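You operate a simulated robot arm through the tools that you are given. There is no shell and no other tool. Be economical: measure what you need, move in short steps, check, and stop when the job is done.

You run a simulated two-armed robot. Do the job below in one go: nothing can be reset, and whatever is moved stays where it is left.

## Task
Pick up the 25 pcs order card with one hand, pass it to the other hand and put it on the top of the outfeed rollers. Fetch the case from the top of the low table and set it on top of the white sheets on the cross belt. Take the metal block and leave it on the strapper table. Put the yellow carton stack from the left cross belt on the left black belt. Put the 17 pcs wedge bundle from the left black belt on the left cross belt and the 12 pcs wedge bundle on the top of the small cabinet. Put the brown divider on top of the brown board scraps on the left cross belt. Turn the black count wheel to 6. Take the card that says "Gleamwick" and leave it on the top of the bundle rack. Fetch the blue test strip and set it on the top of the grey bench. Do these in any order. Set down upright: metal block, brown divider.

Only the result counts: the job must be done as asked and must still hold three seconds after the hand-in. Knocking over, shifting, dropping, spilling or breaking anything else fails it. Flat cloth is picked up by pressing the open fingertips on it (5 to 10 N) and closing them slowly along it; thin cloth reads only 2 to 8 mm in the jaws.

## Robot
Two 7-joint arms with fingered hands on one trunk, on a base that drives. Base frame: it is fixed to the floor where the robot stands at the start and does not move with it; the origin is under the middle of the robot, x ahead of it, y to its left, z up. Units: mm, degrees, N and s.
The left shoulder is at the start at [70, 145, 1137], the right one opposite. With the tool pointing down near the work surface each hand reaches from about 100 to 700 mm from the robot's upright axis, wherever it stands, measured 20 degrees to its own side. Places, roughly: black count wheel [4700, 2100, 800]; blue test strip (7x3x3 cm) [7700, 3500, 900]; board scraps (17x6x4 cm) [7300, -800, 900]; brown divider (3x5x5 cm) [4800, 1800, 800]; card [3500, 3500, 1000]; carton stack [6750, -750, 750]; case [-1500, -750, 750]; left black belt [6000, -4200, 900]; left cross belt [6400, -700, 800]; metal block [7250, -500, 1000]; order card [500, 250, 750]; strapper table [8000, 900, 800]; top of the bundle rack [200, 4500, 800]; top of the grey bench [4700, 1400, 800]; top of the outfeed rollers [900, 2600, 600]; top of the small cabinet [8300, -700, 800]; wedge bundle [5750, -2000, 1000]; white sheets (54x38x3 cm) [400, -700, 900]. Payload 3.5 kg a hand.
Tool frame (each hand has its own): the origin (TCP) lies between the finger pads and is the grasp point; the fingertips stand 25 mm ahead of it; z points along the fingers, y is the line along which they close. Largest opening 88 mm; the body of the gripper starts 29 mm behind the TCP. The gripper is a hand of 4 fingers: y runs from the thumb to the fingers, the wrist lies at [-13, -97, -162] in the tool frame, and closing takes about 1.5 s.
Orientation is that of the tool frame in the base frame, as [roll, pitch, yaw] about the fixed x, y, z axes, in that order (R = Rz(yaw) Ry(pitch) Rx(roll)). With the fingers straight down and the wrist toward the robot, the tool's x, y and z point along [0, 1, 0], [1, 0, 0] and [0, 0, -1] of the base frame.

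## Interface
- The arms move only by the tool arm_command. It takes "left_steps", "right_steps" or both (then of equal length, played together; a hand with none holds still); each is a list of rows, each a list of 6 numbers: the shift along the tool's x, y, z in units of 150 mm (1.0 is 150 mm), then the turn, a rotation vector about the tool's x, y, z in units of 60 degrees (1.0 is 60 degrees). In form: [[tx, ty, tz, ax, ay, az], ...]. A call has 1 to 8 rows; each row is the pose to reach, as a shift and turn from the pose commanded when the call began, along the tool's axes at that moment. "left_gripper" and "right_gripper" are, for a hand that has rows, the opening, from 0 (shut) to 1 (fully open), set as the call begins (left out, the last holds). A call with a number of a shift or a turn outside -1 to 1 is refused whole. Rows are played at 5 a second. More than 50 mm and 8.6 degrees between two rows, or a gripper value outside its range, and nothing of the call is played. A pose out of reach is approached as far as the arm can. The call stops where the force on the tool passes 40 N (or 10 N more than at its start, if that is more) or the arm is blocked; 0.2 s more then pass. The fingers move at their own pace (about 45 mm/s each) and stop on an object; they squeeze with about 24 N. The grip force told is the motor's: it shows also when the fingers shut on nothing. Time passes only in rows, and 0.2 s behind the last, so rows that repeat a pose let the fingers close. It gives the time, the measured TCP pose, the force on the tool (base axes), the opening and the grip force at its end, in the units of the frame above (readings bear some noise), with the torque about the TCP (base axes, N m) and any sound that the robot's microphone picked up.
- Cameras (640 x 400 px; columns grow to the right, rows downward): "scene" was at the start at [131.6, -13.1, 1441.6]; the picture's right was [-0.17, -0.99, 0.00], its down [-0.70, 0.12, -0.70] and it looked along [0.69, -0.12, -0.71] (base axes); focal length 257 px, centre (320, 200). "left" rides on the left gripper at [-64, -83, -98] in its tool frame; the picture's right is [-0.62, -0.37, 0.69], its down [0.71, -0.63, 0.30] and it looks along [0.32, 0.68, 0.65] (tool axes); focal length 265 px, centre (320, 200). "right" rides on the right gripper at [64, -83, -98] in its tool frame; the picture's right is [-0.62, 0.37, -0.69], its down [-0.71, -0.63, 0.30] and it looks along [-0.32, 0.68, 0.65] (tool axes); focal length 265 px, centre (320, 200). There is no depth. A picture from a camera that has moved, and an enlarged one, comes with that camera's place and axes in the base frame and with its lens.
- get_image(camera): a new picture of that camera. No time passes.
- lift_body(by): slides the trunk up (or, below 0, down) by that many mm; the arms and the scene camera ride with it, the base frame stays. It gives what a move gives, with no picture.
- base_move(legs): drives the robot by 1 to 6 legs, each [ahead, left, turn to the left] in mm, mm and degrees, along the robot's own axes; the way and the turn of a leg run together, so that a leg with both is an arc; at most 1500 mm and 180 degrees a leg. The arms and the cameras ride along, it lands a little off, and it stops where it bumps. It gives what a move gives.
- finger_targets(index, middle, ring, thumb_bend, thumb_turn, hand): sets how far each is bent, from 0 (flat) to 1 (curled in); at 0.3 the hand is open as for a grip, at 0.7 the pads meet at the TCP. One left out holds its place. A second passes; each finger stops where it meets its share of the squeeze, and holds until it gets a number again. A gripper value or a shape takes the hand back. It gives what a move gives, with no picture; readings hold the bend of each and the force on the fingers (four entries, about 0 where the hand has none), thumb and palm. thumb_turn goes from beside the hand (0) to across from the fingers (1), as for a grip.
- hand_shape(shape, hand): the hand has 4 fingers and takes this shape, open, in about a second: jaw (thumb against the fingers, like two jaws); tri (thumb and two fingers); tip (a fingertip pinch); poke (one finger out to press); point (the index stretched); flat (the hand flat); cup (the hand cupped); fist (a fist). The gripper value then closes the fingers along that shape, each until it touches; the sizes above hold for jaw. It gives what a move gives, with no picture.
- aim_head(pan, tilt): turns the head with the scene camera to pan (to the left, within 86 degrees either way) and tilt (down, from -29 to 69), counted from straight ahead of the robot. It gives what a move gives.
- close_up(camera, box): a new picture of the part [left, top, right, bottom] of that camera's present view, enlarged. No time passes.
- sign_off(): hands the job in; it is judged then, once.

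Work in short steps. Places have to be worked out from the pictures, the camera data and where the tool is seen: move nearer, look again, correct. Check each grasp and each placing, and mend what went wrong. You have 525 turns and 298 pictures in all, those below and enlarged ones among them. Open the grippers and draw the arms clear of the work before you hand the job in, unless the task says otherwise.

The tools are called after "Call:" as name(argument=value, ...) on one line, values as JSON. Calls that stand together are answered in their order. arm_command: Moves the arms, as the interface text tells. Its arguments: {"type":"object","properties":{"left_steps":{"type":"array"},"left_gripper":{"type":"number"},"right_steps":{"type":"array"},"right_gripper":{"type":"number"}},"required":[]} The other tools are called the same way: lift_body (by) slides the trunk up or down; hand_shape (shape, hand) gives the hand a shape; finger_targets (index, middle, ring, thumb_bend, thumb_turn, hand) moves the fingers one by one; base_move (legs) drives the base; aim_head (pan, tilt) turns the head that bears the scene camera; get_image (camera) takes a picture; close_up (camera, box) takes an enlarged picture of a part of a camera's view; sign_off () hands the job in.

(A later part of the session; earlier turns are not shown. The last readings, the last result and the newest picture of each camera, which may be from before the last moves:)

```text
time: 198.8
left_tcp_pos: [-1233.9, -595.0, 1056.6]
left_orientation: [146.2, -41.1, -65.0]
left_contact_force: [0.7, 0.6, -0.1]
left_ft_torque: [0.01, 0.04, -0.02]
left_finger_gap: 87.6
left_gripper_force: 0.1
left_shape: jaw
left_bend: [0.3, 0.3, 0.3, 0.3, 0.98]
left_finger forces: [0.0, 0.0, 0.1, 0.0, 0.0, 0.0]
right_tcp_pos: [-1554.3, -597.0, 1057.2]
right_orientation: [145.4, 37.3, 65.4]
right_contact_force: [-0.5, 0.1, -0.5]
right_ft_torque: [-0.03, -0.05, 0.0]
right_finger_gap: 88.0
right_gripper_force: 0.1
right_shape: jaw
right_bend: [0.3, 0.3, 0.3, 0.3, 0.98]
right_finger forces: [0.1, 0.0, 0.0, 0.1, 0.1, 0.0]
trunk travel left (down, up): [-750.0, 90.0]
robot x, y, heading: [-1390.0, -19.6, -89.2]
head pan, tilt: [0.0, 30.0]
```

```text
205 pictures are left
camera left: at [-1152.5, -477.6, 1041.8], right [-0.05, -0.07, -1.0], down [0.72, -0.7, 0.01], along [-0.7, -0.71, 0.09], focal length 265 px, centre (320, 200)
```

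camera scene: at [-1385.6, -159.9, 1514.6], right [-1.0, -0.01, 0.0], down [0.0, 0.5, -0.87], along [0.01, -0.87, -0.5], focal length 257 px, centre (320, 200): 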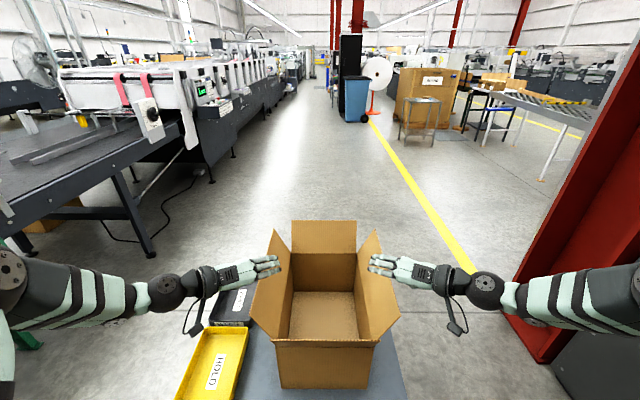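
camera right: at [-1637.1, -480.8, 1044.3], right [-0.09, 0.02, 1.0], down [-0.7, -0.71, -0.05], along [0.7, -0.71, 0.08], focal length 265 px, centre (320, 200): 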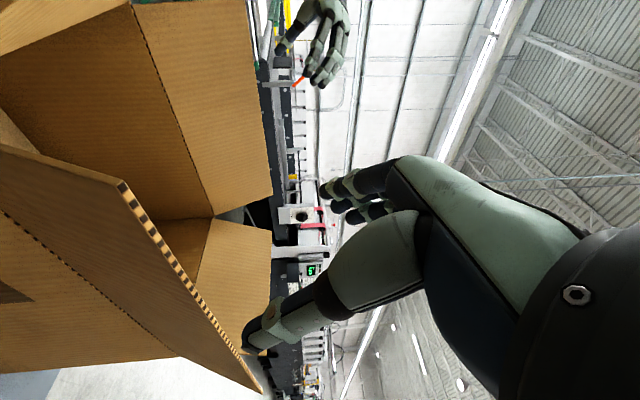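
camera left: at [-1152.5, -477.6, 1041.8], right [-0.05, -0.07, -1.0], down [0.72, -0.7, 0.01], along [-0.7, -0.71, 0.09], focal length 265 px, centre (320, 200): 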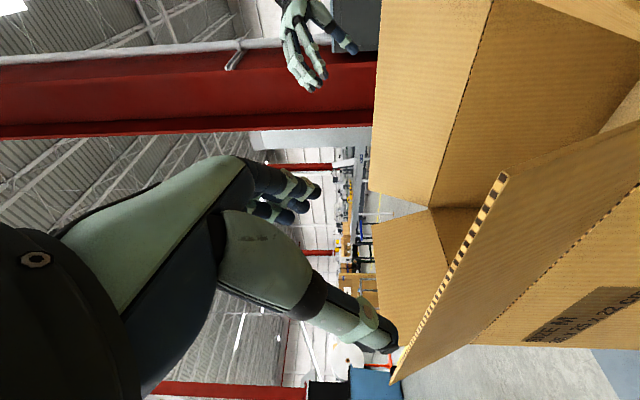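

With the level camera views I can triangulate better: flap edges are at x≈−1566 / −1225, z≈985, y −540…−865. I drive 40 mm forward, then descend onto both flaps.

Call:
base_move(legs=[[40, 0, 0]])

Call:
arm_command(left_steps=[[-0.03, -0.12, 0.1, 0, 0, 0], [-0.06, -0.242, 0.2, 0, 0, 0], [-0.09, -0.242, 0.36, 0, 0, 0], [-0.09, -0.242, 0.52, 0, 0, 0], [-0.09, -0.242, 0.68, 0, 0, 0]], right_steps=[[0.02, -0.14, 0.1, 0, 0, 0], [0.04, -0.275, 0.2, 0, 0, 0], [0.046, -0.275, 0.36, 0, 0, 0], [0.046, -0.275, 0.52, 0, 0, 0], [0.046, -0.275, 0.667, 0, 0, 0]])

Call:
get_image(camera="scene")

Call:
get_image(camera="right")

Call:
get_image(camera="left")

```text
time: 199.7
left_tcp_pos: [-1232.6, -628.6, 1060.2]
left_orientation: [146.1, -41.3, -65.0]
left_contact_force: [0.4, -0.3, 0.5]
left_ft_torque: [-0.01, 0.01, 0.0]
left_finger_gap: 87.7
left_gripper_force: 0.1
left_shape: jaw
left_bend: [0.3, 0.3, 0.3, 0.3, 0.98]
left_finger forces: [0.0, 0.1, 0.0, 0.0, 0.0, 0.0]
right_tcp_pos: [-1554.2, -630.5, 1060.4]
right_orientation: [145.0, 37.7, 65.1]
right_contact_force: [0.3, -1.5, 0.6]
right_ft_torque: [-0.01, 0.02, -0.01]
right_finger_gap: 87.9
right_gripper_force: 0.0
right_shape: jaw
right_bend: [0.3, 0.3, 0.3, 0.3, 0.98]
right_finger forces: [0.1, 0.1, 0.0, 0.1, 0.1, 0.0]
trunk travel left (down, up): [-750.0, 90.0]
robot x, y, heading: [-1389.3, -56.5, -89.7]
head pan, tilt: [0.0, 30.0]
```

```text
time: 200.9
left_tcp_pos: [-1232.0, -697.4, 968.5]
left_orientation: [146.3, -40.9, -65.1]
left_contact_force: [0.6, -0.7, 0.5]
left_ft_torque: [-0.01, -0.01, 0.02]
left_finger_gap: 87.8
left_gripper_force: 0.0
left_shape: jaw
left_bend: [0.3, 0.3, 0.3, 0.3, 0.98]
left_finger forces: [0.0, 0.0, 0.0, 0.0, 0.0, 0.0]
right_tcp_pos: [-1556.9, -701.0, 968.8]
right_orientation: [145.4, 37.3, 65.4]
right_contact_force: [0.6, -1.0, 0.6]
right_ft_torque: [0.01, 0.02, 0.02]
right_finger_gap: 87.8
right_gripper_force: 0.0
right_shape: jaw
right_bend: [0.3, 0.3, 0.3, 0.3, 0.98]
right_finger forces: [0.1, 0.1, 0.1, 0.0, 0.0, 0.1]
trunk travel left (down, up): [-750.0, 90.0]
robot x, y, heading: [-1383.5, -53.5, -89.7]
head pan, tilt: [0.0, 30.0]
```

```text
204 pictures are left
camera scene: at [-1385.3, -199.3, 1514.6], right [-1.0, -0.01, 0.0], down [0.0, 0.5, -0.87], along [0.01, -0.87, -0.5], focal length 257 px, centre (320, 200)
```

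scene: 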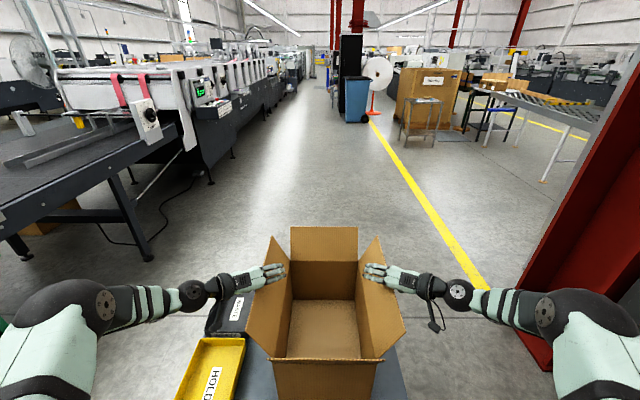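

```text
203 pictures are left
camera right: at [-1640.6, -583.3, 955.4], right [-0.09, 0.02, 1.0], down [-0.7, -0.71, -0.05], along [0.7, -0.71, 0.08], focal length 265 px, centre (320, 200)
```

right: 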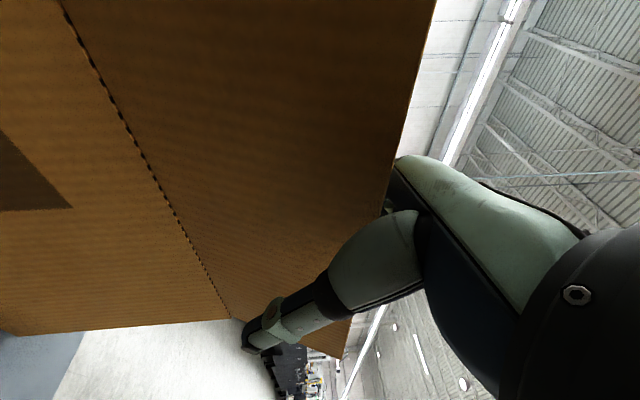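

```text
202 pictures are left
camera left: at [-1150.7, -581.0, 955.1], right [-0.05, -0.07, -1.0], down [0.72, -0.7, 0.01], along [-0.7, -0.71, 0.09], focal length 265 px, centre (320, 200)
```

left: 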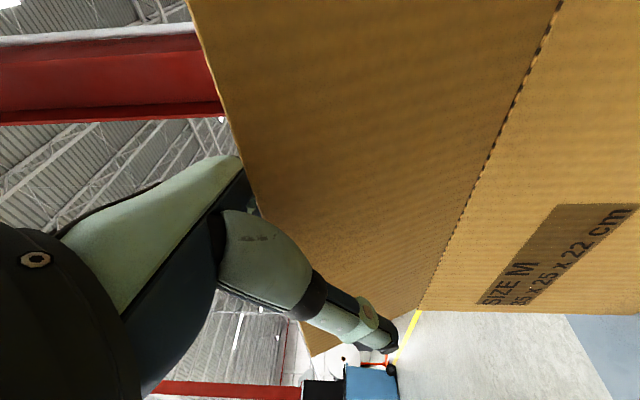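

Both flaps are between thumbs and fingers. I close both hands together.

Call:
arm_command(left_steps=[[0, 0, 0, 0, 0, 0], [0, 0, 0, 0, 0, 0], [0, 0, 0, 0, 0, 0], [0, 0, 0, 0, 0, 0], [0, 0, 0, 0, 0, 0], [0, 0, 0, 0, 0, 0], [0, 0, 0, 0, 0, 0], [0, 0, 0, 0, 0, 0]], right_steps=[[0, 0, 0, 0, 0, 0], [0, 0, 0, 0, 0, 0], [0, 0, 0, 0, 0, 0], [0, 0, 0, 0, 0, 0], [0, 0, 0, 0, 0, 0], [0, 0, 0, 0, 0, 0], [0, 0, 0, 0, 0, 0], [0, 0, 0, 0, 0, 0]], left_gripper=0, right_gripper=0)

Call:
get_image(camera="scene")

```text
time: 202.7
left_tcp_pos: [-1230.9, -698.3, 970.1]
left_orientation: [146.4, -41.1, -65.2]
left_contact_force: [0.5, -0.2, -0.9]
left_ft_torque: [-0.01, -0.06, -0.04]
left_finger_gap: 0.1
left_gripper_force: 23.8
left_shape: jaw
left_bend: [0.7, 0.7, 0.7, 0.68, 1.0]
left_finger forces: [12.3, 6.5, 3.1, 0.0, 22.5, 0.0]
right_tcp_pos: [-1558.8, -700.1, 967.4]
right_orientation: [145.4, 37.3, 65.6]
right_contact_force: [-1.2, 0.0, -0.2]
right_ft_torque: [-0.03, 0.08, 0.05]
right_finger_gap: 0.0
right_gripper_force: 24.2
right_shape: jaw
right_bend: [0.7, 0.7, 0.7, 0.69, 1.0]
right_finger forces: [12.4, 6.4, 3.1, 0.0, 22.6, 0.1]
trunk travel left (down, up): [-750.0, 90.0]
robot x, y, heading: [-1386.3, -59.3, -89.6]
head pan, tilt: [0.0, 30.0]
```

```text
201 pictures are left
camera scene: at [-1385.4, -197.6, 1514.7], right [-1.0, -0.01, 0.0], down [0.0, 0.5, -0.87], along [0.01, -0.87, -0.5], focal length 257 px, centre (320, 200)
```

scene: 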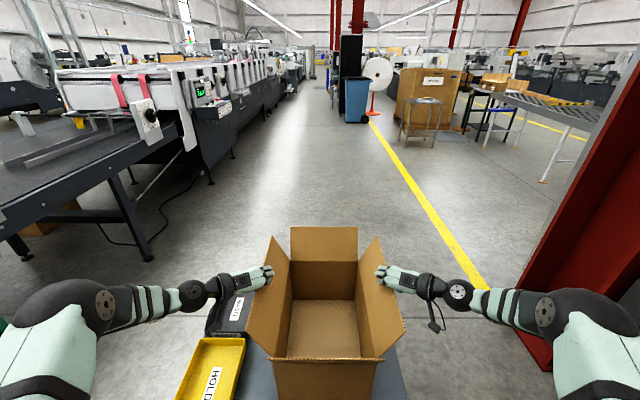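

Gripped. I lift with the trunk so both hands rise evenly.

Call:
lift_body(by=60)

Call:
get_image(camera="scene")

```text
time: 203.7
left_tcp_pos: [-1230.7, -698.8, 1030.7]
left_orientation: [146.4, -41.0, -65.2]
left_contact_force: [0.0, 0.3, -2.4]
left_ft_torque: [0.03, -0.11, -0.02]
left_finger_gap: 0.1
left_gripper_force: 24.1
left_shape: jaw
left_bend: [0.7, 0.7, 0.7, 0.68, 1.0]
left_finger forces: [12.3, 6.4, 3.1, 0.0, 22.4, 0.1]
right_tcp_pos: [-1556.7, -700.7, 1028.0]
right_orientation: [145.3, 37.3, 65.4]
right_contact_force: [0.4, -1.1, -1.2]
right_ft_torque: [-0.01, 0.07, 0.07]
right_finger_gap: 0.0
right_gripper_force: 23.8
right_shape: jaw
right_bend: [0.7, 0.7, 0.7, 0.69, 1.0]
right_finger forces: [12.2, 6.3, 3.1, 0.1, 22.4, 0.1]
trunk travel left (down, up): [-810.0, 30.0]
robot x, y, heading: [-1388.5, -58.7, -89.3]
head pan, tilt: [0.0, 30.0]
```

```text
200 pictures are left
camera scene: at [-1385.4, -198.7, 1574.6], right [-1.0, -0.01, 0.0], down [0.0, 0.5, -0.87], along [0.01, -0.87, -0.5], focal length 257 px, centre (320, 200)
```

scene: 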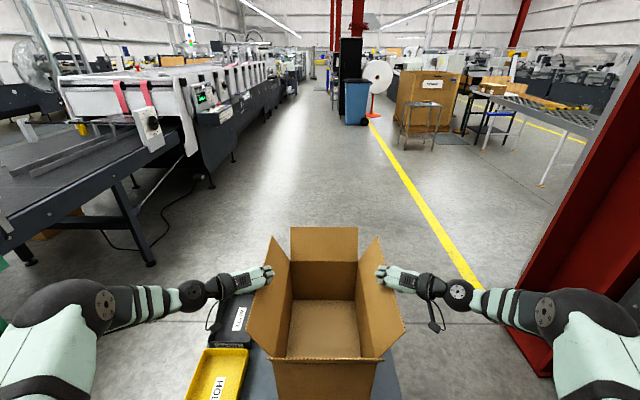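

The case is off the table and hangs level. I raise it further with trunk and arms, then back away.

Call:
lift_body(by=30)

Call:
arm_command(left_steps=[[0.12, 0.076, -0.113, 0, 0, 0], [0.24, 0.152, -0.226, 0, 0, 0], [0.36, 0.228, -0.34, 0, 0, 0], [0.48, 0.304, -0.453, 0, 0, 0], [0.6, 0.38, -0.566, 0, 0, 0]], right_steps=[[-0.11, 0.082, -0.118, 0, 0, 0], [-0.221, 0.164, -0.237, 0, 0, 0], [-0.332, 0.246, -0.356, 0, 0, 0], [-0.443, 0.327, -0.475, 0, 0, 0], [-0.554, 0.409, -0.593, 0, 0, 0]])

Call:
base_move(legs=[[-350, 0, 0]])

Call:
get_image(camera="scene")

```text
time: 204.4
left_tcp_pos: [-1231.4, -698.3, 1058.9]
left_orientation: [146.3, -41.0, -65.2]
left_contact_force: [-0.7, 0.5, -1.1]
left_ft_torque: [0.0, -0.04, -0.03]
left_finger_gap: 0.3
left_gripper_force: 23.5
left_shape: jaw
left_bend: [0.7, 0.7, 0.7, 0.68, 1.0]
left_finger forces: [12.4, 6.4, 3.2, 0.0, 22.5, 0.0]
right_tcp_pos: [-1558.2, -701.0, 1057.4]
right_orientation: [145.4, 37.3, 65.6]
right_contact_force: [0.2, 0.3, -1.6]
right_ft_torque: [-0.01, 0.05, 0.06]
right_finger_gap: 0.0
right_gripper_force: 24.4
right_shape: jaw
right_bend: [0.7, 0.7, 0.7, 0.69, 1.0]
right_finger forces: [12.4, 6.4, 3.1, 0.0, 22.3, 0.1]
trunk travel left (down, up): [-840.0, 0.0]
robot x, y, heading: [-1389.4, -53.7, -89.5]
head pan, tilt: [0.0, 30.0]
```

```text
time: 205.7
left_tcp_pos: [-1230.3, -698.2, 1197.4]
left_orientation: [146.2, -41.0, -65.1]
left_contact_force: [-0.2, -0.4, -1.7]
left_ft_torque: [0.01, -0.07, -0.03]
left_finger_gap: 0.2
left_gripper_force: 24.3
left_shape: jaw
left_bend: [0.7, 0.7, 0.7, 0.68, 1.0]
left_finger forces: [12.4, 6.4, 3.3, 0.0, 22.6, 0.1]
right_tcp_pos: [-1558.0, -699.6, 1194.7]
right_orientation: [145.4, 37.3, 65.5]
right_contact_force: [0.0, 0.1, -2.0]
right_ft_torque: [-0.02, 0.05, 0.06]
right_finger_gap: 0.0
right_gripper_force: 23.9
right_shape: jaw
right_bend: [0.7, 0.7, 0.7, 0.69, 1.0]
right_finger forces: [12.6, 6.3, 3.0, 0.1, 22.5, 0.1]
trunk travel left (down, up): [-840.0, 0.0]
robot x, y, heading: [-1386.0, -59.4, -89.3]
head pan, tilt: [0.0, 30.0]
```

```text
time: 207.9
left_tcp_pos: [-1231.5, -348.9, 1195.5]
left_orientation: [146.3, -41.0, -64.8]
left_contact_force: [-0.2, -0.2, -1.9]
left_ft_torque: [0.02, -0.06, -0.08]
left_finger_gap: 0.1
left_gripper_force: 24.3
left_shape: jaw
left_bend: [0.7, 0.7, 0.7, 0.68, 1.0]
left_finger forces: [12.4, 6.4, 3.4, 0.1, 22.7, 0.0]
right_tcp_pos: [-1558.5, -351.2, 1191.6]
right_orientation: [145.3, 37.2, 65.7]
right_contact_force: [-1.0, 0.3, -2.7]
right_ft_torque: [0.02, 0.07, 0.06]
right_finger_gap: 0.0
right_gripper_force: 24.2
right_shape: jaw
right_bend: [0.7, 0.7, 0.7, 0.69, 1.0]
right_finger forces: [12.4, 6.4, 3.2, 0.1, 22.5, 0.1]
trunk travel left (down, up): [-840.0, 0.0]
robot x, y, heading: [-1393.1, 298.8, -88.9]
head pan, tilt: [0.0, 30.0]
```

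```text
199 pictures are left
camera scene: at [-1388.5, 152.2, 1604.3], right [-1.0, -0.01, 0.0], down [-0.01, 0.5, -0.86], along [0.01, -0.86, -0.5], focal length 257 px, centre (320, 200)
```

scene: 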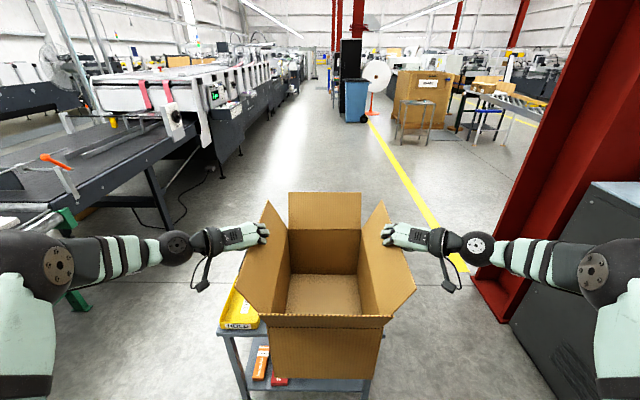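

The case rides steadily; its bottom is at z≈884. I raise it ~100 mm more, then swing round to face +x behind the belt's west end.

Call:
arm_command(left_steps=[[0.12, 0.076, -0.113, 0, 0, 0], [0.24, 0.152, -0.226, 0, 0, 0], [0.36, 0.228, -0.34, 0, 0, 0], [0.48, 0.304, -0.453, 0, 0, 0]], right_steps=[[-0.11, 0.082, -0.118, 0, 0, 0], [-0.221, 0.164, -0.237, 0, 0, 0], [-0.332, 0.246, -0.356, 0, 0, 0], [-0.443, 0.327, -0.475, 0, 0, 0]])

Call:
base_move(legs=[[100, 690, 0], [0, 0, 89]])

Call:
aim_head(pan=-20, tilt=30)

Call:
get_image(camera="scene")

```text
time: 208.9
left_tcp_pos: [-1231.9, -344.6, 1306.9]
left_orientation: [146.2, -41.1, -64.7]
left_contact_force: [0.3, -0.5, -1.6]
left_ft_torque: [-0.01, -0.06, -0.06]
left_finger_gap: 0.0
left_gripper_force: 24.4
left_shape: jaw
left_bend: [0.7, 0.7, 0.7, 0.68, 1.0]
left_finger forces: [12.4, 6.4, 3.4, 0.1, 22.9, 0.0]
right_tcp_pos: [-1558.4, -347.2, 1304.8]
right_orientation: [145.3, 37.4, 65.7]
right_contact_force: [-0.4, 0.2, -2.4]
right_ft_torque: [-0.03, 0.05, 0.04]
right_finger_gap: 0.1
right_gripper_force: 23.9
right_shape: jaw
right_bend: [0.7, 0.7, 0.7, 0.69, 1.0]
right_finger forces: [12.3, 6.3, 3.4, 0.1, 22.9, 0.0]
trunk travel left (down, up): [-840.0, 0.0]
robot x, y, heading: [-1393.4, 292.3, -89.3]
head pan, tilt: [0.0, 30.0]
```

```text
time: 216.5
left_tcp_pos: [-67.7, 357.0, 1305.6]
left_orientation: [146.4, -41.1, 24.3]
left_contact_force: [0.0, 0.6, -1.8]
left_ft_torque: [0.06, 0.0, -0.05]
left_finger_gap: 0.3
left_gripper_force: 23.8
left_shape: jaw
left_bend: [0.7, 0.7, 0.7, 0.68, 1.0]
left_finger forces: [12.2, 6.4, 3.5, 0.0, 22.9, 0.0]
right_tcp_pos: [-70.6, 31.0, 1302.2]
right_orientation: [145.2, 37.3, 154.8]
right_contact_force: [0.7, 0.7, -0.8]
right_ft_torque: [-0.13, 0.03, 0.08]
right_finger_gap: 0.2
right_gripper_force: 23.6
right_shape: jaw
right_bend: [0.7, 0.7, 0.7, 0.69, 1.0]
right_finger forces: [12.5, 6.3, 3.5, 0.0, 22.9, 0.0]
trunk travel left (down, up): [-840.0, 0.0]
robot x, y, heading: [-712.2, 211.0, -0.0]
head pan, tilt: [0.0, 30.0]
```

```text
time: 217.3
left_tcp_pos: [-68.0, 357.3, 1305.7]
left_orientation: [146.4, -41.1, 24.4]
left_contact_force: [-0.1, -0.1, -1.8]
left_ft_torque: [0.1, 0.0, -0.07]
left_finger_gap: 0.0
left_gripper_force: 23.6
left_shape: jaw
left_bend: [0.7, 0.7, 0.7, 0.68, 1.0]
left_finger forces: [12.3, 6.2, 3.4, 0.1, 23.1, 0.0]
right_tcp_pos: [-69.6, 32.2, 1302.7]
right_orientation: [145.2, 37.4, 154.8]
right_contact_force: [0.3, -0.7, -1.3]
right_ft_torque: [-0.07, 0.02, 0.06]
right_finger_gap: 0.0
right_gripper_force: 24.2
right_shape: jaw
right_bend: [0.7, 0.7, 0.7, 0.69, 1.0]
right_finger forces: [12.4, 6.3, 3.4, 0.0, 23.0, 0.1]
trunk travel left (down, up): [-840.0, 0.0]
robot x, y, heading: [-710.8, 206.7, -0.3]
head pan, tilt: [-20.0, 30.0]
```

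```text
198 pictures are left
camera scene: at [-575.0, 176.3, 1604.6], right [-0.34, -0.94, 0.0], down [-0.47, 0.17, -0.87], along [0.81, -0.3, -0.5], focal length 257 px, centre (320, 200)
```

scene: 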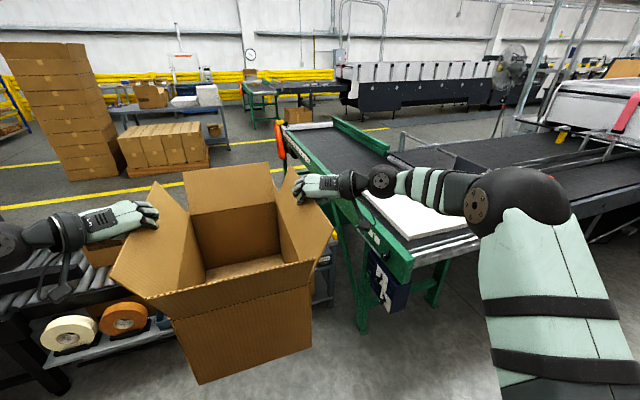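

The case clears the belt rail (z≈915). I back a little, go right to y≈−685, and look at the sheet.

Call:
base_move(legs=[[-150, 0, 0], [0, -890, 0]])

Call:
aim_head(pan=0, tilt=25)

Call:
get_image(camera="scene")

```text
time: 221.1
left_tcp_pos: [-220.0, -64.0, 1308.5]
left_orientation: [145.9, -41.3, 25.9]
left_contact_force: [-1.2, -0.4, -0.9]
left_ft_torque: [0.07, 0.11, 0.02]
left_finger_gap: 0.0
left_gripper_force: 24.0
left_shape: jaw
left_bend: [0.7, 0.7, 0.7, 0.68, 1.0]
left_finger forces: [13.8, 6.1, 2.5, 0.0, 22.8, 0.1]
right_tcp_pos: [-214.0, -390.0, 1310.7]
right_orientation: [145.3, 37.9, 156.2]
right_contact_force: [-1.9, 1.7, -1.4]
right_ft_torque: [-0.04, 0.06, 0.02]
right_finger_gap: 0.4
right_gripper_force: 24.4
right_shape: jaw
right_bend: [0.7, 0.7, 0.7, 0.69, 1.0]
right_finger forces: [14.1, 5.9, 2.4, 0.0, 23.0, 0.1]
trunk travel left (down, up): [-840.0, 0.0]
robot x, y, heading: [-849.0, -231.7, 1.2]
head pan, tilt: [-20.0, 30.0]
stopped in leg 2: the robot was blocked; the commanded pose is now the measured one
```

```text
time: 221.9
left_tcp_pos: [-205.9, -73.4, 1304.3]
left_orientation: [146.6, -41.0, 25.4]
left_contact_force: [0.1, -0.1, -2.8]
left_ft_torque: [0.09, 0.0, -0.03]
left_finger_gap: 0.1
left_gripper_force: 24.0
left_shape: jaw
left_bend: [0.7, 0.7, 0.7, 0.68, 1.0]
left_finger forces: [12.4, 6.7, 3.8, 0.0, 23.2, 0.0]
right_tcp_pos: [-200.6, -399.5, 1302.0]
right_orientation: [145.1, 37.2, 156.0]
right_contact_force: [0.7, 0.2, -0.8]
right_ft_torque: [-0.05, -0.02, 0.04]
right_finger_gap: 0.3
right_gripper_force: 23.6
right_shape: jaw
right_bend: [0.7, 0.7, 0.7, 0.69, 1.0]
right_finger forces: [12.7, 6.4, 3.6, 0.0, 23.3, 0.0]
trunk travel left (down, up): [-840.0, 0.0]
robot x, y, heading: [-846.0, -233.6, 0.8]
head pan, tilt: [0.0, 25.0]
```

```text
197 pictures are left
camera scene: at [-702.6, -234.8, 1612.6], right [0.02, -1.0, 0.0], down [-0.42, -0.01, -0.91], along [0.91, 0.02, -0.42], focal length 257 px, centre (320, 200)
```

scene: 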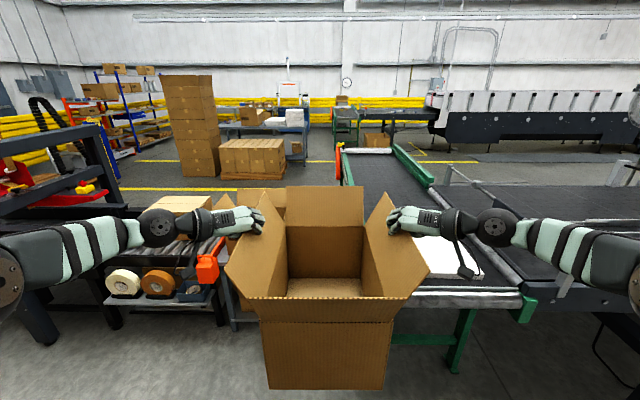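

My base probably reached the low table's corner. I ease left, go forward 180 mm, then continue right.

Call:
base_move(legs=[[0, 60, -0.8]])

Call:
aim_head(pan=-86, tilt=45)

Call:
get_image(camera="scene")

```text
time: 222.9
left_tcp_pos: [-204.6, -30.5, 1304.4]
left_orientation: [147.1, -41.1, 24.2]
left_contact_force: [0.8, -0.8, -1.4]
left_ft_torque: [0.06, 0.06, -0.04]
left_finger_gap: 0.4
left_gripper_force: 23.4
left_shape: jaw
left_bend: [0.7, 0.7, 0.7, 0.68, 1.0]
left_finger forces: [12.8, 6.4, 3.3, 0.0, 23.2, 0.0]
right_tcp_pos: [-203.6, -355.8, 1300.6]
right_orientation: [144.9, 37.0, 154.9]
right_contact_force: [0.4, -0.4, -1.5]
right_ft_torque: [-0.05, 0.02, 0.09]
right_finger_gap: 0.0
right_gripper_force: 24.1
right_shape: jaw
right_bend: [0.7, 0.7, 0.7, 0.69, 1.0]
right_finger forces: [13.0, 6.3, 3.4, 0.0, 23.5, 0.1]
trunk travel left (down, up): [-840.0, 0.0]
robot x, y, heading: [-847.4, -172.9, 0.4]
head pan, tilt: [0.0, 25.0]
```

```text
time: 224.5
left_tcp_pos: [-203.9, -19.8, 1304.5]
left_orientation: [146.6, -40.8, 24.4]
left_contact_force: [0.1, -0.1, -1.6]
left_ft_torque: [0.04, 0.0, -0.04]
left_finger_gap: 0.0
left_gripper_force: 24.4
left_shape: jaw
left_bend: [0.7, 0.7, 0.7, 0.68, 1.0]
left_finger forces: [12.8, 6.4, 3.4, 0.0, 23.3, 0.0]
right_tcp_pos: [-203.6, -347.3, 1303.8]
right_orientation: [145.6, 37.2, 155.3]
right_contact_force: [0.0, 0.3, -2.0]
right_ft_torque: [-0.02, 0.02, 0.05]
right_finger_gap: 0.0
right_gripper_force: 23.7
right_shape: jaw
right_bend: [0.7, 0.7, 0.7, 0.69, 1.0]
right_finger forces: [12.9, 6.4, 3.4, 0.0, 23.3, 0.0]
trunk travel left (down, up): [-840.0, 0.0]
robot x, y, heading: [-848.0, -173.9, 0.6]
head pan, tilt: [-85.9, 45.0]
```

```text
196 pictures are left
camera scene: at [-788.8, -254.2, 1582.1], right [-1.0, -0.08, 0.0], down [-0.06, 0.7, -0.71], along [0.05, -0.71, -0.71], focal length 257 px, centre (320, 200)
```

scene: 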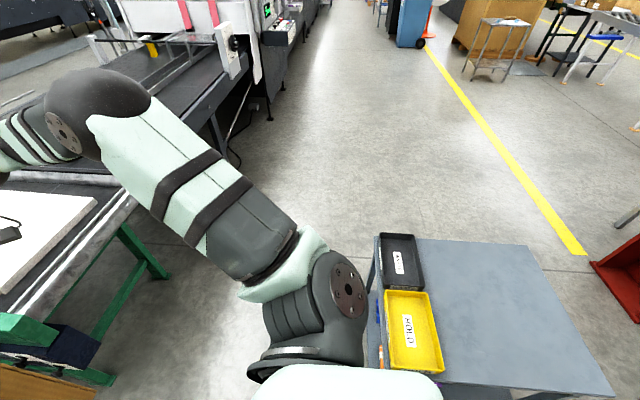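

The table and trays look undisturbed; its corner is at about [−945, −421], so my base reaches roughly 210 mm. I go forward 200, then right to y≈−685.

Call:
base_move(legs=[[200, 0, -0.5], [0, -510, 0]])

Call:
aim_head(pan=0, tilt=30)

Call:
get_image(camera="scene")

Call:
get_image(camera="left")

Call:
get_image(camera="right")

```text
time: 228.7
left_tcp_pos: [-1.9, -536.7, 1303.9]
left_orientation: [146.3, -40.8, 24.4]
left_contact_force: [0.2, -0.8, -2.0]
left_ft_torque: [0.05, 0.01, -0.05]
left_finger_gap: 0.1
left_gripper_force: 24.2
left_shape: jaw
left_bend: [0.7, 0.7, 0.7, 0.68, 1.0]
left_finger forces: [12.8, 6.4, 3.4, 0.0, 23.2, 0.0]
right_tcp_pos: [-2.0, -862.2, 1301.5]
right_orientation: [145.4, 37.2, 155.1]
right_contact_force: [-0.8, 0.8, -2.1]
right_ft_torque: [-0.06, -0.02, 0.06]
right_finger_gap: 0.1
right_gripper_force: 24.3
right_shape: jaw
right_bend: [0.7, 0.7, 0.7, 0.69, 1.0]
right_finger forces: [12.8, 6.3, 3.4, 0.0, 23.2, 0.1]
trunk travel left (down, up): [-840.0, 0.0]
robot x, y, heading: [-644.5, -692.5, 0.5]
head pan, tilt: [-85.9, 45.0]
```

```text
time: 230.3
left_tcp_pos: [-3.7, -537.9, 1303.4]
left_orientation: [146.5, -40.8, 24.3]
left_contact_force: [-0.5, -0.7, -1.3]
left_ft_torque: [0.1, 0.02, -0.06]
left_finger_gap: 0.0
left_gripper_force: 24.0
left_shape: jaw
left_bend: [0.7, 0.7, 0.7, 0.68, 1.0]
left_finger forces: [12.7, 6.4, 3.3, 0.0, 23.2, 0.1]
right_tcp_pos: [-1.3, -864.8, 1302.9]
right_orientation: [145.5, 37.2, 155.2]
right_contact_force: [-0.4, 0.7, -1.9]
right_ft_torque: [-0.04, 0.02, 0.02]
right_finger_gap: 0.1
right_gripper_force: 24.2
right_shape: jaw
right_bend: [0.7, 0.7, 0.7, 0.69, 1.0]
right_finger forces: [12.9, 6.3, 3.3, 0.0, 23.3, 0.0]
trunk travel left (down, up): [-840.0, 0.0]
robot x, y, heading: [-646.4, -688.0, 0.3]
head pan, tilt: [0.0, 30.0]
```

```text
195 pictures are left
camera scene: at [-503.1, -690.2, 1604.6], right [0.0, -1.0, 0.0], down [-0.5, 0.0, -0.87], along [0.87, 0.0, -0.5], focal length 257 px, centre (320, 200)
```

scene: 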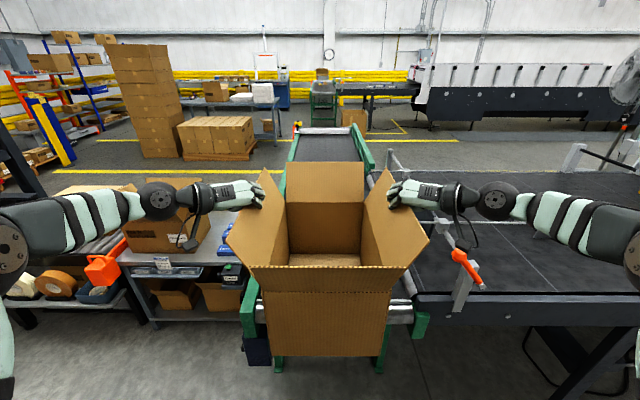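

```text
194 pictures are left
camera left: at [-120.7, -455.0, 1289.8], right [0.07, -0.05, -1.0], down [0.7, 0.71, 0.01], along [0.71, -0.7, 0.08], focal length 265 px, centre (320, 200)
```

left: 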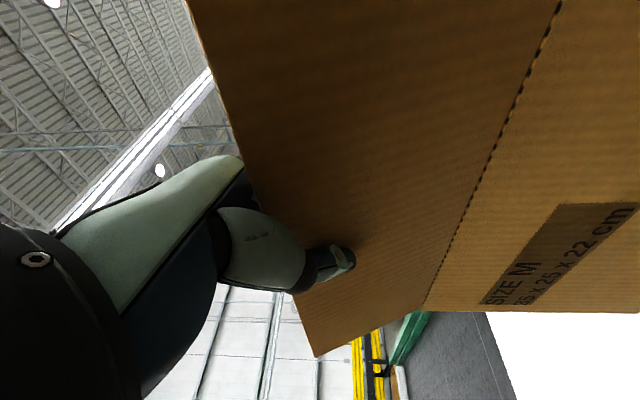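

```text
193 pictures are left
camera right: at [-118.6, -946.1, 1290.5], right [-0.02, -0.09, 1.0], down [0.7, -0.71, -0.05], along [0.71, 0.7, 0.08], focal length 265 px, centre (320, 200)
```

right: 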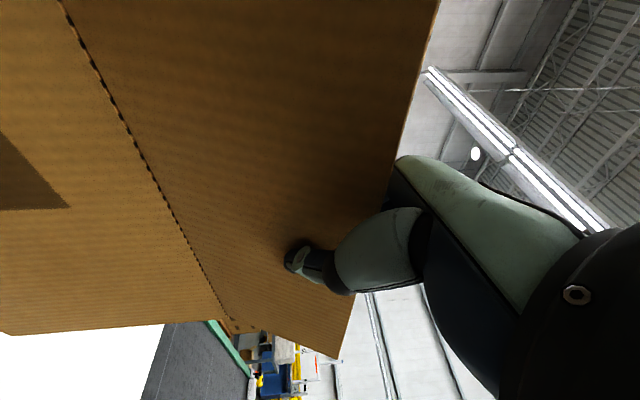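

Box and belt are well aligned in y. I drive 400 mm forward to bring the case over the sheets.

Call:
base_move(legs=[[400, 15, 0]])

Call:
get_image(camera="scene")

Call:
get_image(camera="left")

Call:
get_image(camera="right")

```text
time: 232.8
left_tcp_pos: [398.7, -520.3, 1304.4]
left_orientation: [146.5, -40.9, 24.5]
left_contact_force: [0.1, 0.1, -0.8]
left_ft_torque: [0.04, 0.06, -0.07]
left_finger_gap: 0.0
left_gripper_force: 24.0
left_shape: jaw
left_bend: [0.7, 0.7, 0.7, 0.68, 1.0]
left_finger forces: [13.1, 6.5, 3.3, 0.0, 23.2, 0.1]
right_tcp_pos: [400.1, -846.6, 1303.3]
right_orientation: [145.3, 37.4, 155.2]
right_contact_force: [0.6, 0.9, -2.9]
right_ft_torque: [-0.04, 0.02, 0.06]
right_finger_gap: 0.1
right_gripper_force: 24.5
right_shape: jaw
right_bend: [0.7, 0.7, 0.7, 0.69, 1.0]
right_finger forces: [13.1, 6.3, 3.4, 0.0, 23.3, 0.1]
trunk travel left (down, up): [-840.0, 0.0]
robot x, y, heading: [-240.5, -674.2, 0.5]
head pan, tilt: [0.0, 30.0]
```

```text
192 pictures are left
camera scene: at [-102.5, -672.8, 1604.9], right [0.01, -1.0, 0.0], down [-0.5, 0.0, -0.87], along [0.87, 0.01, -0.5], focal length 257 px, centre (320, 200)
```

scene: 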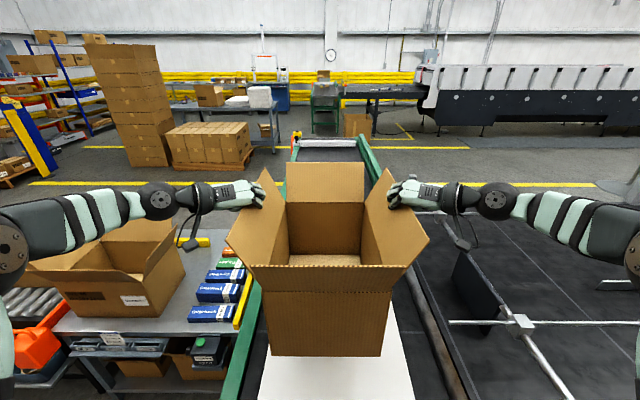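

```text
191 pictures are left
camera left: at [280.1, -437.0, 1290.8], right [0.07, -0.05, -1.0], down [0.7, 0.71, 0.01], along [0.71, -0.7, 0.09], focal length 265 px, centre (320, 200)
```

left: 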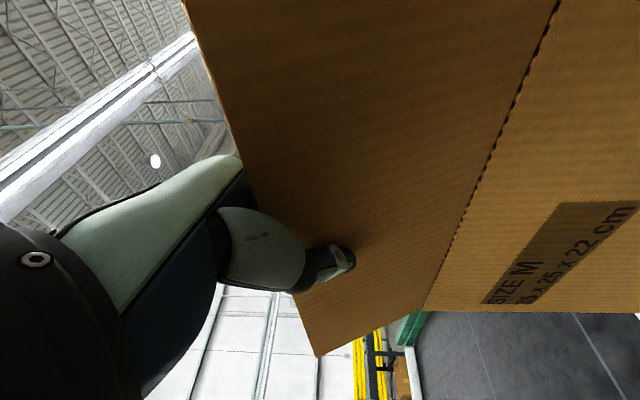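

```text
190 pictures are left
camera right: at [283.0, -928.1, 1291.5], right [-0.02, -0.09, 1.0], down [0.71, -0.71, -0.05], along [0.71, 0.7, 0.08], focal length 265 px, centre (320, 200)
```

right: 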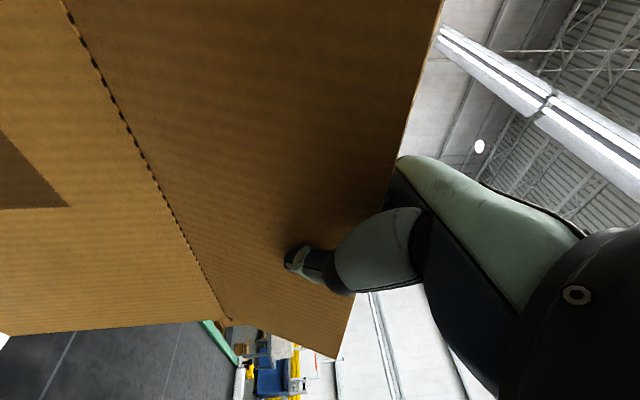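

Sheet spans y≈−525…−900, x≈170…720 – the case is over it. I shift 25 mm right and lower the trunk 60 mm.

Call:
base_move(legs=[[20, -25, 0]])

Call:
lift_body(by=-60)

Call:
get_image(camera="scene")

```text
time: 233.6
left_tcp_pos: [416.1, -535.6, 1303.7]
left_orientation: [146.0, -40.9, 25.1]
left_contact_force: [-0.3, 0.8, -2.3]
left_ft_torque: [0.03, 0.03, -0.08]
left_finger_gap: 0.0
left_gripper_force: 24.0
left_shape: jaw
left_bend: [0.7, 0.7, 0.7, 0.68, 1.0]
left_finger forces: [13.2, 6.3, 3.0, 0.1, 23.2, 0.1]
right_tcp_pos: [416.7, -861.6, 1306.3]
right_orientation: [145.8, 37.6, 155.5]
right_contact_force: [-0.1, 0.6, -1.1]
right_ft_torque: [-0.09, 0.06, 0.04]
right_finger_gap: 0.0
right_gripper_force: 24.0
right_shape: jaw
right_bend: [0.7, 0.7, 0.7, 0.69, 1.0]
right_finger forces: [13.5, 6.1, 3.0, 0.0, 23.1, 0.0]
trunk travel left (down, up): [-840.0, 0.0]
robot x, y, heading: [-222.8, -700.5, 0.2]
head pan, tilt: [0.0, 30.0]
```

```text
time: 234.6
left_tcp_pos: [419.8, -543.8, 1243.5]
left_orientation: [146.6, -40.8, 24.6]
left_contact_force: [-0.6, -0.2, -2.9]
left_ft_torque: [0.05, 0.0, -0.05]
left_finger_gap: 0.0
left_gripper_force: 24.4
left_shape: jaw
left_bend: [0.7, 0.7, 0.7, 0.68, 1.0]
left_finger forces: [12.8, 6.4, 3.3, 0.0, 23.2, 0.1]
right_tcp_pos: [422.6, -869.7, 1243.9]
right_orientation: [145.4, 37.2, 155.3]
right_contact_force: [-1.1, 0.2, -2.7]
right_ft_torque: [-0.05, 0.01, 0.09]
right_finger_gap: 0.3
right_gripper_force: 24.2
right_shape: jaw
right_bend: [0.7, 0.7, 0.7, 0.69, 1.0]
right_finger forces: [13.0, 6.3, 3.1, 0.0, 23.2, 0.1]
trunk travel left (down, up): [-780.0, 60.0]
robot x, y, heading: [-223.3, -693.5, 0.4]
head pan, tilt: [0.0, 30.0]
```

```text
189 pictures are left
camera scene: at [-79.5, -697.7, 1544.6], right [0.01, -1.0, 0.0], down [-0.5, 0.0, -0.87], along [0.87, 0.01, -0.5], focal length 257 px, centre (320, 200)
```

scene: 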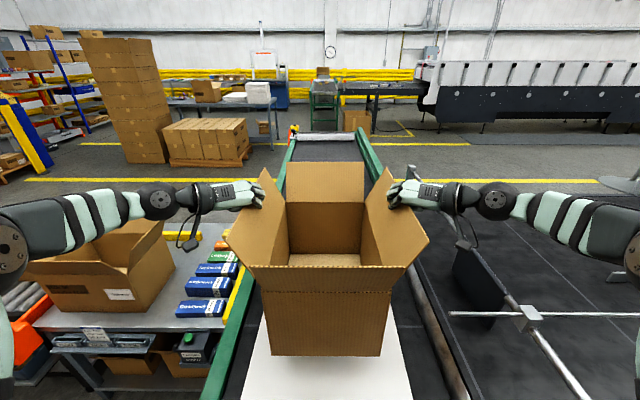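

No contact yet. I lower in small steps watching the forces.

Call:
lift_body(by=-20)

Call:
lift_body(by=-12)

Call:
close_up(camera="scene", box=[220, 240, 440, 400])

```text
time: 235.3
left_tcp_pos: [420.3, -542.3, 1222.8]
left_orientation: [146.4, -40.8, 24.8]
left_contact_force: [-0.6, 0.3, -1.3]
left_ft_torque: [0.07, 0.0, -0.03]
left_finger_gap: 0.0
left_gripper_force: 23.9
left_shape: jaw
left_bend: [0.7, 0.7, 0.7, 0.68, 1.0]
left_finger forces: [12.7, 6.5, 3.5, 0.0, 23.3, 0.1]
right_tcp_pos: [422.2, -868.6, 1223.6]
right_orientation: [145.5, 37.3, 155.4]
right_contact_force: [0.2, 0.0, -2.0]
right_ft_torque: [-0.05, 0.04, 0.03]
right_finger_gap: 0.1
right_gripper_force: 24.3
right_shape: jaw
right_bend: [0.7, 0.7, 0.7, 0.69, 1.0]
right_finger forces: [12.9, 6.3, 3.3, 0.0, 23.4, 0.1]
trunk travel left (down, up): [-760.0, 80.0]
robot x, y, heading: [-225.0, -697.4, 0.7]
head pan, tilt: [0.0, 30.0]
```

```text
time: 235.9
left_tcp_pos: [420.4, -542.1, 1210.9]
left_orientation: [146.5, -40.9, 24.7]
left_contact_force: [0.1, -0.2, -2.1]
left_ft_torque: [0.08, 0.03, -0.05]
left_finger_gap: 0.0
left_gripper_force: 23.5
left_shape: jaw
left_bend: [0.7, 0.7, 0.7, 0.68, 1.0]
left_finger forces: [12.8, 6.4, 3.3, 0.0, 23.2, 0.0]
right_tcp_pos: [421.5, -868.8, 1209.8]
right_orientation: [145.6, 37.2, 155.5]
right_contact_force: [-0.2, -0.2, -2.1]
right_ft_torque: [-0.03, 0.03, 0.08]
right_finger_gap: 0.0
right_gripper_force: 23.9
right_shape: jaw
right_bend: [0.7, 0.7, 0.7, 0.69, 1.0]
right_finger forces: [13.0, 6.3, 3.3, 0.0, 23.3, 0.0]
trunk travel left (down, up): [-748.0, 92.0]
robot x, y, heading: [-223.0, -700.3, 0.2]
head pan, tilt: [0.0, 30.0]
```

```text
2.50 times, centred on (330, 320) of scene
camera zoom: at [-79.7, -696.5, 1512.5], right [0.01, -1.0, 0.0], down [-0.5, 0.0, -0.87], along [0.87, 0.01, -0.5], focal length 642 px, centre (295, -100)
```

zoom: 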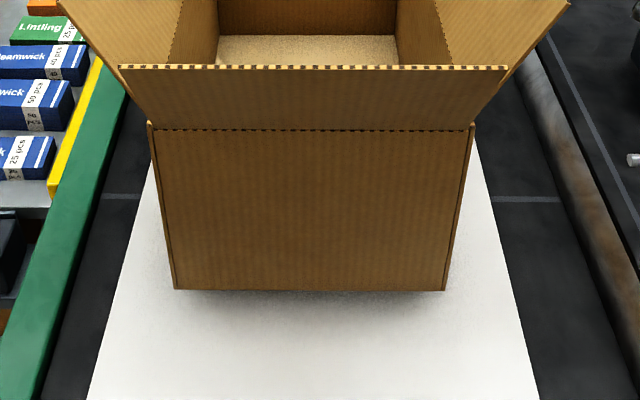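

A soft shadow shows it is close. I lower a bit more.

Call:
lift_body(by=-12)

Call:
lift_body(by=-8)

Call:
close_up(camera="scene", box=[220, 240, 440, 400])

```text
time: 236.5
left_tcp_pos: [420.5, -542.8, 1198.5]
left_orientation: [146.4, -40.8, 24.7]
left_contact_force: [-0.1, -1.0, -1.5]
left_ft_torque: [0.04, -0.02, -0.06]
left_finger_gap: 0.0
left_gripper_force: 23.7
left_shape: jaw
left_bend: [0.7, 0.7, 0.7, 0.68, 1.0]
left_finger forces: [12.7, 6.4, 3.4, 0.1, 23.1, 0.1]
right_tcp_pos: [422.2, -868.9, 1197.7]
right_orientation: [145.5, 37.2, 155.4]
right_contact_force: [0.9, 0.5, -1.8]
right_ft_torque: [-0.08, -0.03, 0.04]
right_finger_gap: 0.0
right_gripper_force: 24.3
right_shape: jaw
right_bend: [0.7, 0.7, 0.7, 0.69, 1.0]
right_finger forces: [13.0, 6.3, 3.3, 0.0, 23.2, 0.0]
trunk travel left (down, up): [-736.0, 104.0]
robot x, y, heading: [-223.5, -696.7, 0.3]
head pan, tilt: [0.0, 30.0]
```

```text
time: 237.1
left_tcp_pos: [420.7, -541.8, 1190.6]
left_orientation: [146.5, -40.8, 24.6]
left_contact_force: [-0.2, -0.1, -1.1]
left_ft_torque: [0.05, 0.0, -0.07]
left_finger_gap: 0.1
left_gripper_force: 24.2
left_shape: jaw
left_bend: [0.7, 0.7, 0.7, 0.68, 1.0]
left_finger forces: [12.9, 6.3, 3.2, 0.0, 23.2, 0.0]
right_tcp_pos: [421.7, -870.1, 1190.0]
right_orientation: [145.5, 37.2, 155.3]
right_contact_force: [0.8, 0.0, -2.2]
right_ft_torque: [-0.04, 0.01, 0.05]
right_finger_gap: 0.0
right_gripper_force: 24.2
right_shape: jaw
right_bend: [0.7, 0.7, 0.7, 0.69, 1.0]
right_finger forces: [12.4, 6.5, 3.9, 0.0, 23.5, 0.0]
trunk travel left (down, up): [-728.0, 112.0]
robot x, y, heading: [-221.5, -698.3, 0.3]
head pan, tilt: [0.0, 30.0]
```

```text
2.50 times, centred on (330, 320) of scene
camera zoom: at [-79.8, -696.5, 1492.5], right [0.01, -1.0, 0.0], down [-0.5, 0.0, -0.87], along [0.87, 0.01, -0.5], focal length 642 px, centre (295, -100)
```

zoom: 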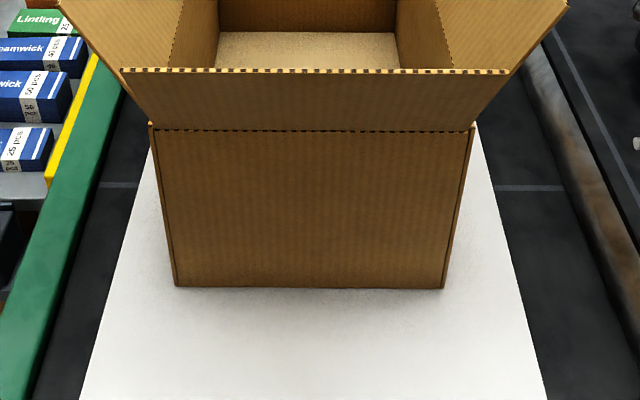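

Nearly touching (finger loads begin to shift). I lower another 6 mm, twice.

Call:
lift_body(by=-6)

Call:
close_up(camera="scene", box=[220, 240, 440, 400])

```text
time: 237.6
left_tcp_pos: [418.5, -541.9, 1188.4]
left_orientation: [146.3, -41.1, 24.9]
left_contact_force: [2.4, 4.1, 8.9]
left_ft_torque: [0.0, -0.19, 0.03]
left_finger_gap: 0.2
left_gripper_force: 24.0
left_shape: jaw
left_bend: [0.7, 0.7, 0.7, 0.68, 1.0]
left_finger forces: [14.4, 6.8, 2.8, 0.0, 23.8, 0.0]
right_tcp_pos: [419.7, -869.4, 1187.8]
right_orientation: [145.2, 37.6, 155.2]
right_contact_force: [2.7, -3.7, 8.2]
right_ft_torque: [-0.04, -0.15, -0.02]
right_finger_gap: 0.1
right_gripper_force: 24.2
right_shape: jaw
right_bend: [0.7, 0.7, 0.7, 0.69, 1.0]
right_finger forces: [13.2, 6.8, 3.7, 0.0, 24.2, 0.1]
trunk travel left (down, up): [-722.0, 118.0]
robot x, y, heading: [-222.2, -701.2, 0.7]
head pan, tilt: [0.0, 30.0]
```

```text
2.50 times, centred on (330, 320) of scene
camera zoom: at [-82.3, -696.4, 1487.1], right [0.01, -1.0, 0.0], down [-0.5, 0.0, -0.87], along [0.87, 0.01, -0.5], focal length 642 px, centre (295, -100)
```

zoom: 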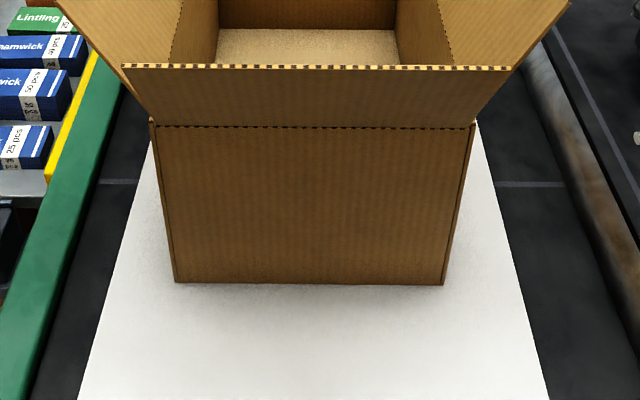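

The case rests on the sheets (+9 N on each hand). I open both hands.

Call:
arm_command(left_steps=[[0, 0, 0, 0, 0, 0], [0, 0, 0, 0, 0, 0], [0, 0, 0, 0, 0, 0], [0, 0, 0, 0, 0, 0], [0, 0, 0, 0, 0, 0], [0, 0, 0, 0, 0, 0]], right_steps=[[0, 0, 0, 0, 0, 0], [0, 0, 0, 0, 0, 0], [0, 0, 0, 0, 0, 0], [0, 0, 0, 0, 0, 0], [0, 0, 0, 0, 0, 0], [0, 0, 0, 0, 0, 0]], left_gripper=1, right_gripper=1)

Call:
arm_command(left_steps=[[0, 0, -0.2, 0, 0, 0], [0, 0, -0.4, 0, 0, 0], [0, 0, -0.6, 0, 0, 0], [0, 0, -0.8, 0, 0, 0]], right_steps=[[0, 0, -0.2, 0, 0, 0], [0, 0, -0.4, 0, 0, 0], [0, 0, -0.6, 0, 0, 0], [0, 0, -0.8, 0, 0, 0]])

Call:
get_image(camera="scene")

```text
time: 239.0
left_tcp_pos: [419.5, -542.9, 1186.0]
left_orientation: [146.5, -40.8, 24.6]
left_contact_force: [0.1, 0.2, 0.6]
left_ft_torque: [0.04, -0.02, -0.02]
left_finger_gap: 87.6
left_gripper_force: 0.0
left_shape: jaw
left_bend: [0.3, 0.3, 0.3, 0.3, 0.98]
left_finger forces: [0.0, 0.0, 0.1, 0.0, 0.0, 0.0]
right_tcp_pos: [420.2, -868.7, 1184.5]
right_orientation: [145.3, 37.3, 155.3]
right_contact_force: [-0.1, -0.1, 0.2]
right_ft_torque: [-0.01, -0.02, -0.02]
right_finger_gap: 87.5
right_gripper_force: 0.1
right_shape: jaw
right_bend: [0.3, 0.3, 0.3, 0.3, 0.98]
right_finger forces: [0.0, 0.1, 0.0, 0.1, 0.0, 0.0]
trunk travel left (down, up): [-722.0, 118.0]
robot x, y, heading: [-222.7, -697.4, 0.3]
head pan, tilt: [0.0, 30.0]
```

```text
time: 240.0
left_tcp_pos: [327.5, -509.3, 1264.1]
left_orientation: [146.4, -41.0, 24.8]
left_contact_force: [-0.8, 0.2, 1.0]
left_ft_torque: [0.01, -0.05, -0.01]
left_finger_gap: 87.3
left_gripper_force: 0.1
left_shape: jaw
left_bend: [0.3, 0.3, 0.3, 0.3, 0.98]
left_finger forces: [0.1, 0.0, 0.1, 0.1, 0.0, 0.1]
right_tcp_pos: [333.9, -903.4, 1265.4]
right_orientation: [145.2, 37.5, 155.0]
right_contact_force: [-0.7, 0.0, -0.3]
right_ft_torque: [0.01, 0.0, -0.03]
right_finger_gap: 87.4
right_gripper_force: 0.0
right_shape: jaw
right_bend: [0.3, 0.3, 0.3, 0.3, 0.98]
right_finger forces: [0.1, 0.0, 0.0, 0.1, 0.0, 0.0]
trunk travel left (down, up): [-722.0, 118.0]
robot x, y, heading: [-225.7, -696.4, 0.7]
head pan, tilt: [0.0, 30.0]
```

```text
185 pictures are left
camera scene: at [-85.3, -696.5, 1487.1], right [0.01, -1.0, 0.0], down [-0.5, 0.0, -0.87], along [0.87, 0.01, -0.5], focal length 257 px, centre (320, 200)
```

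scene: 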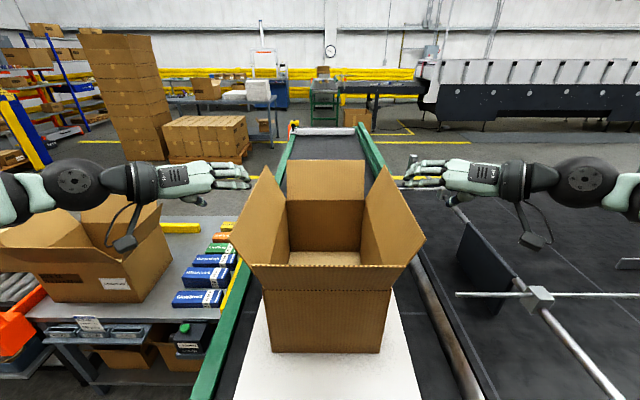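

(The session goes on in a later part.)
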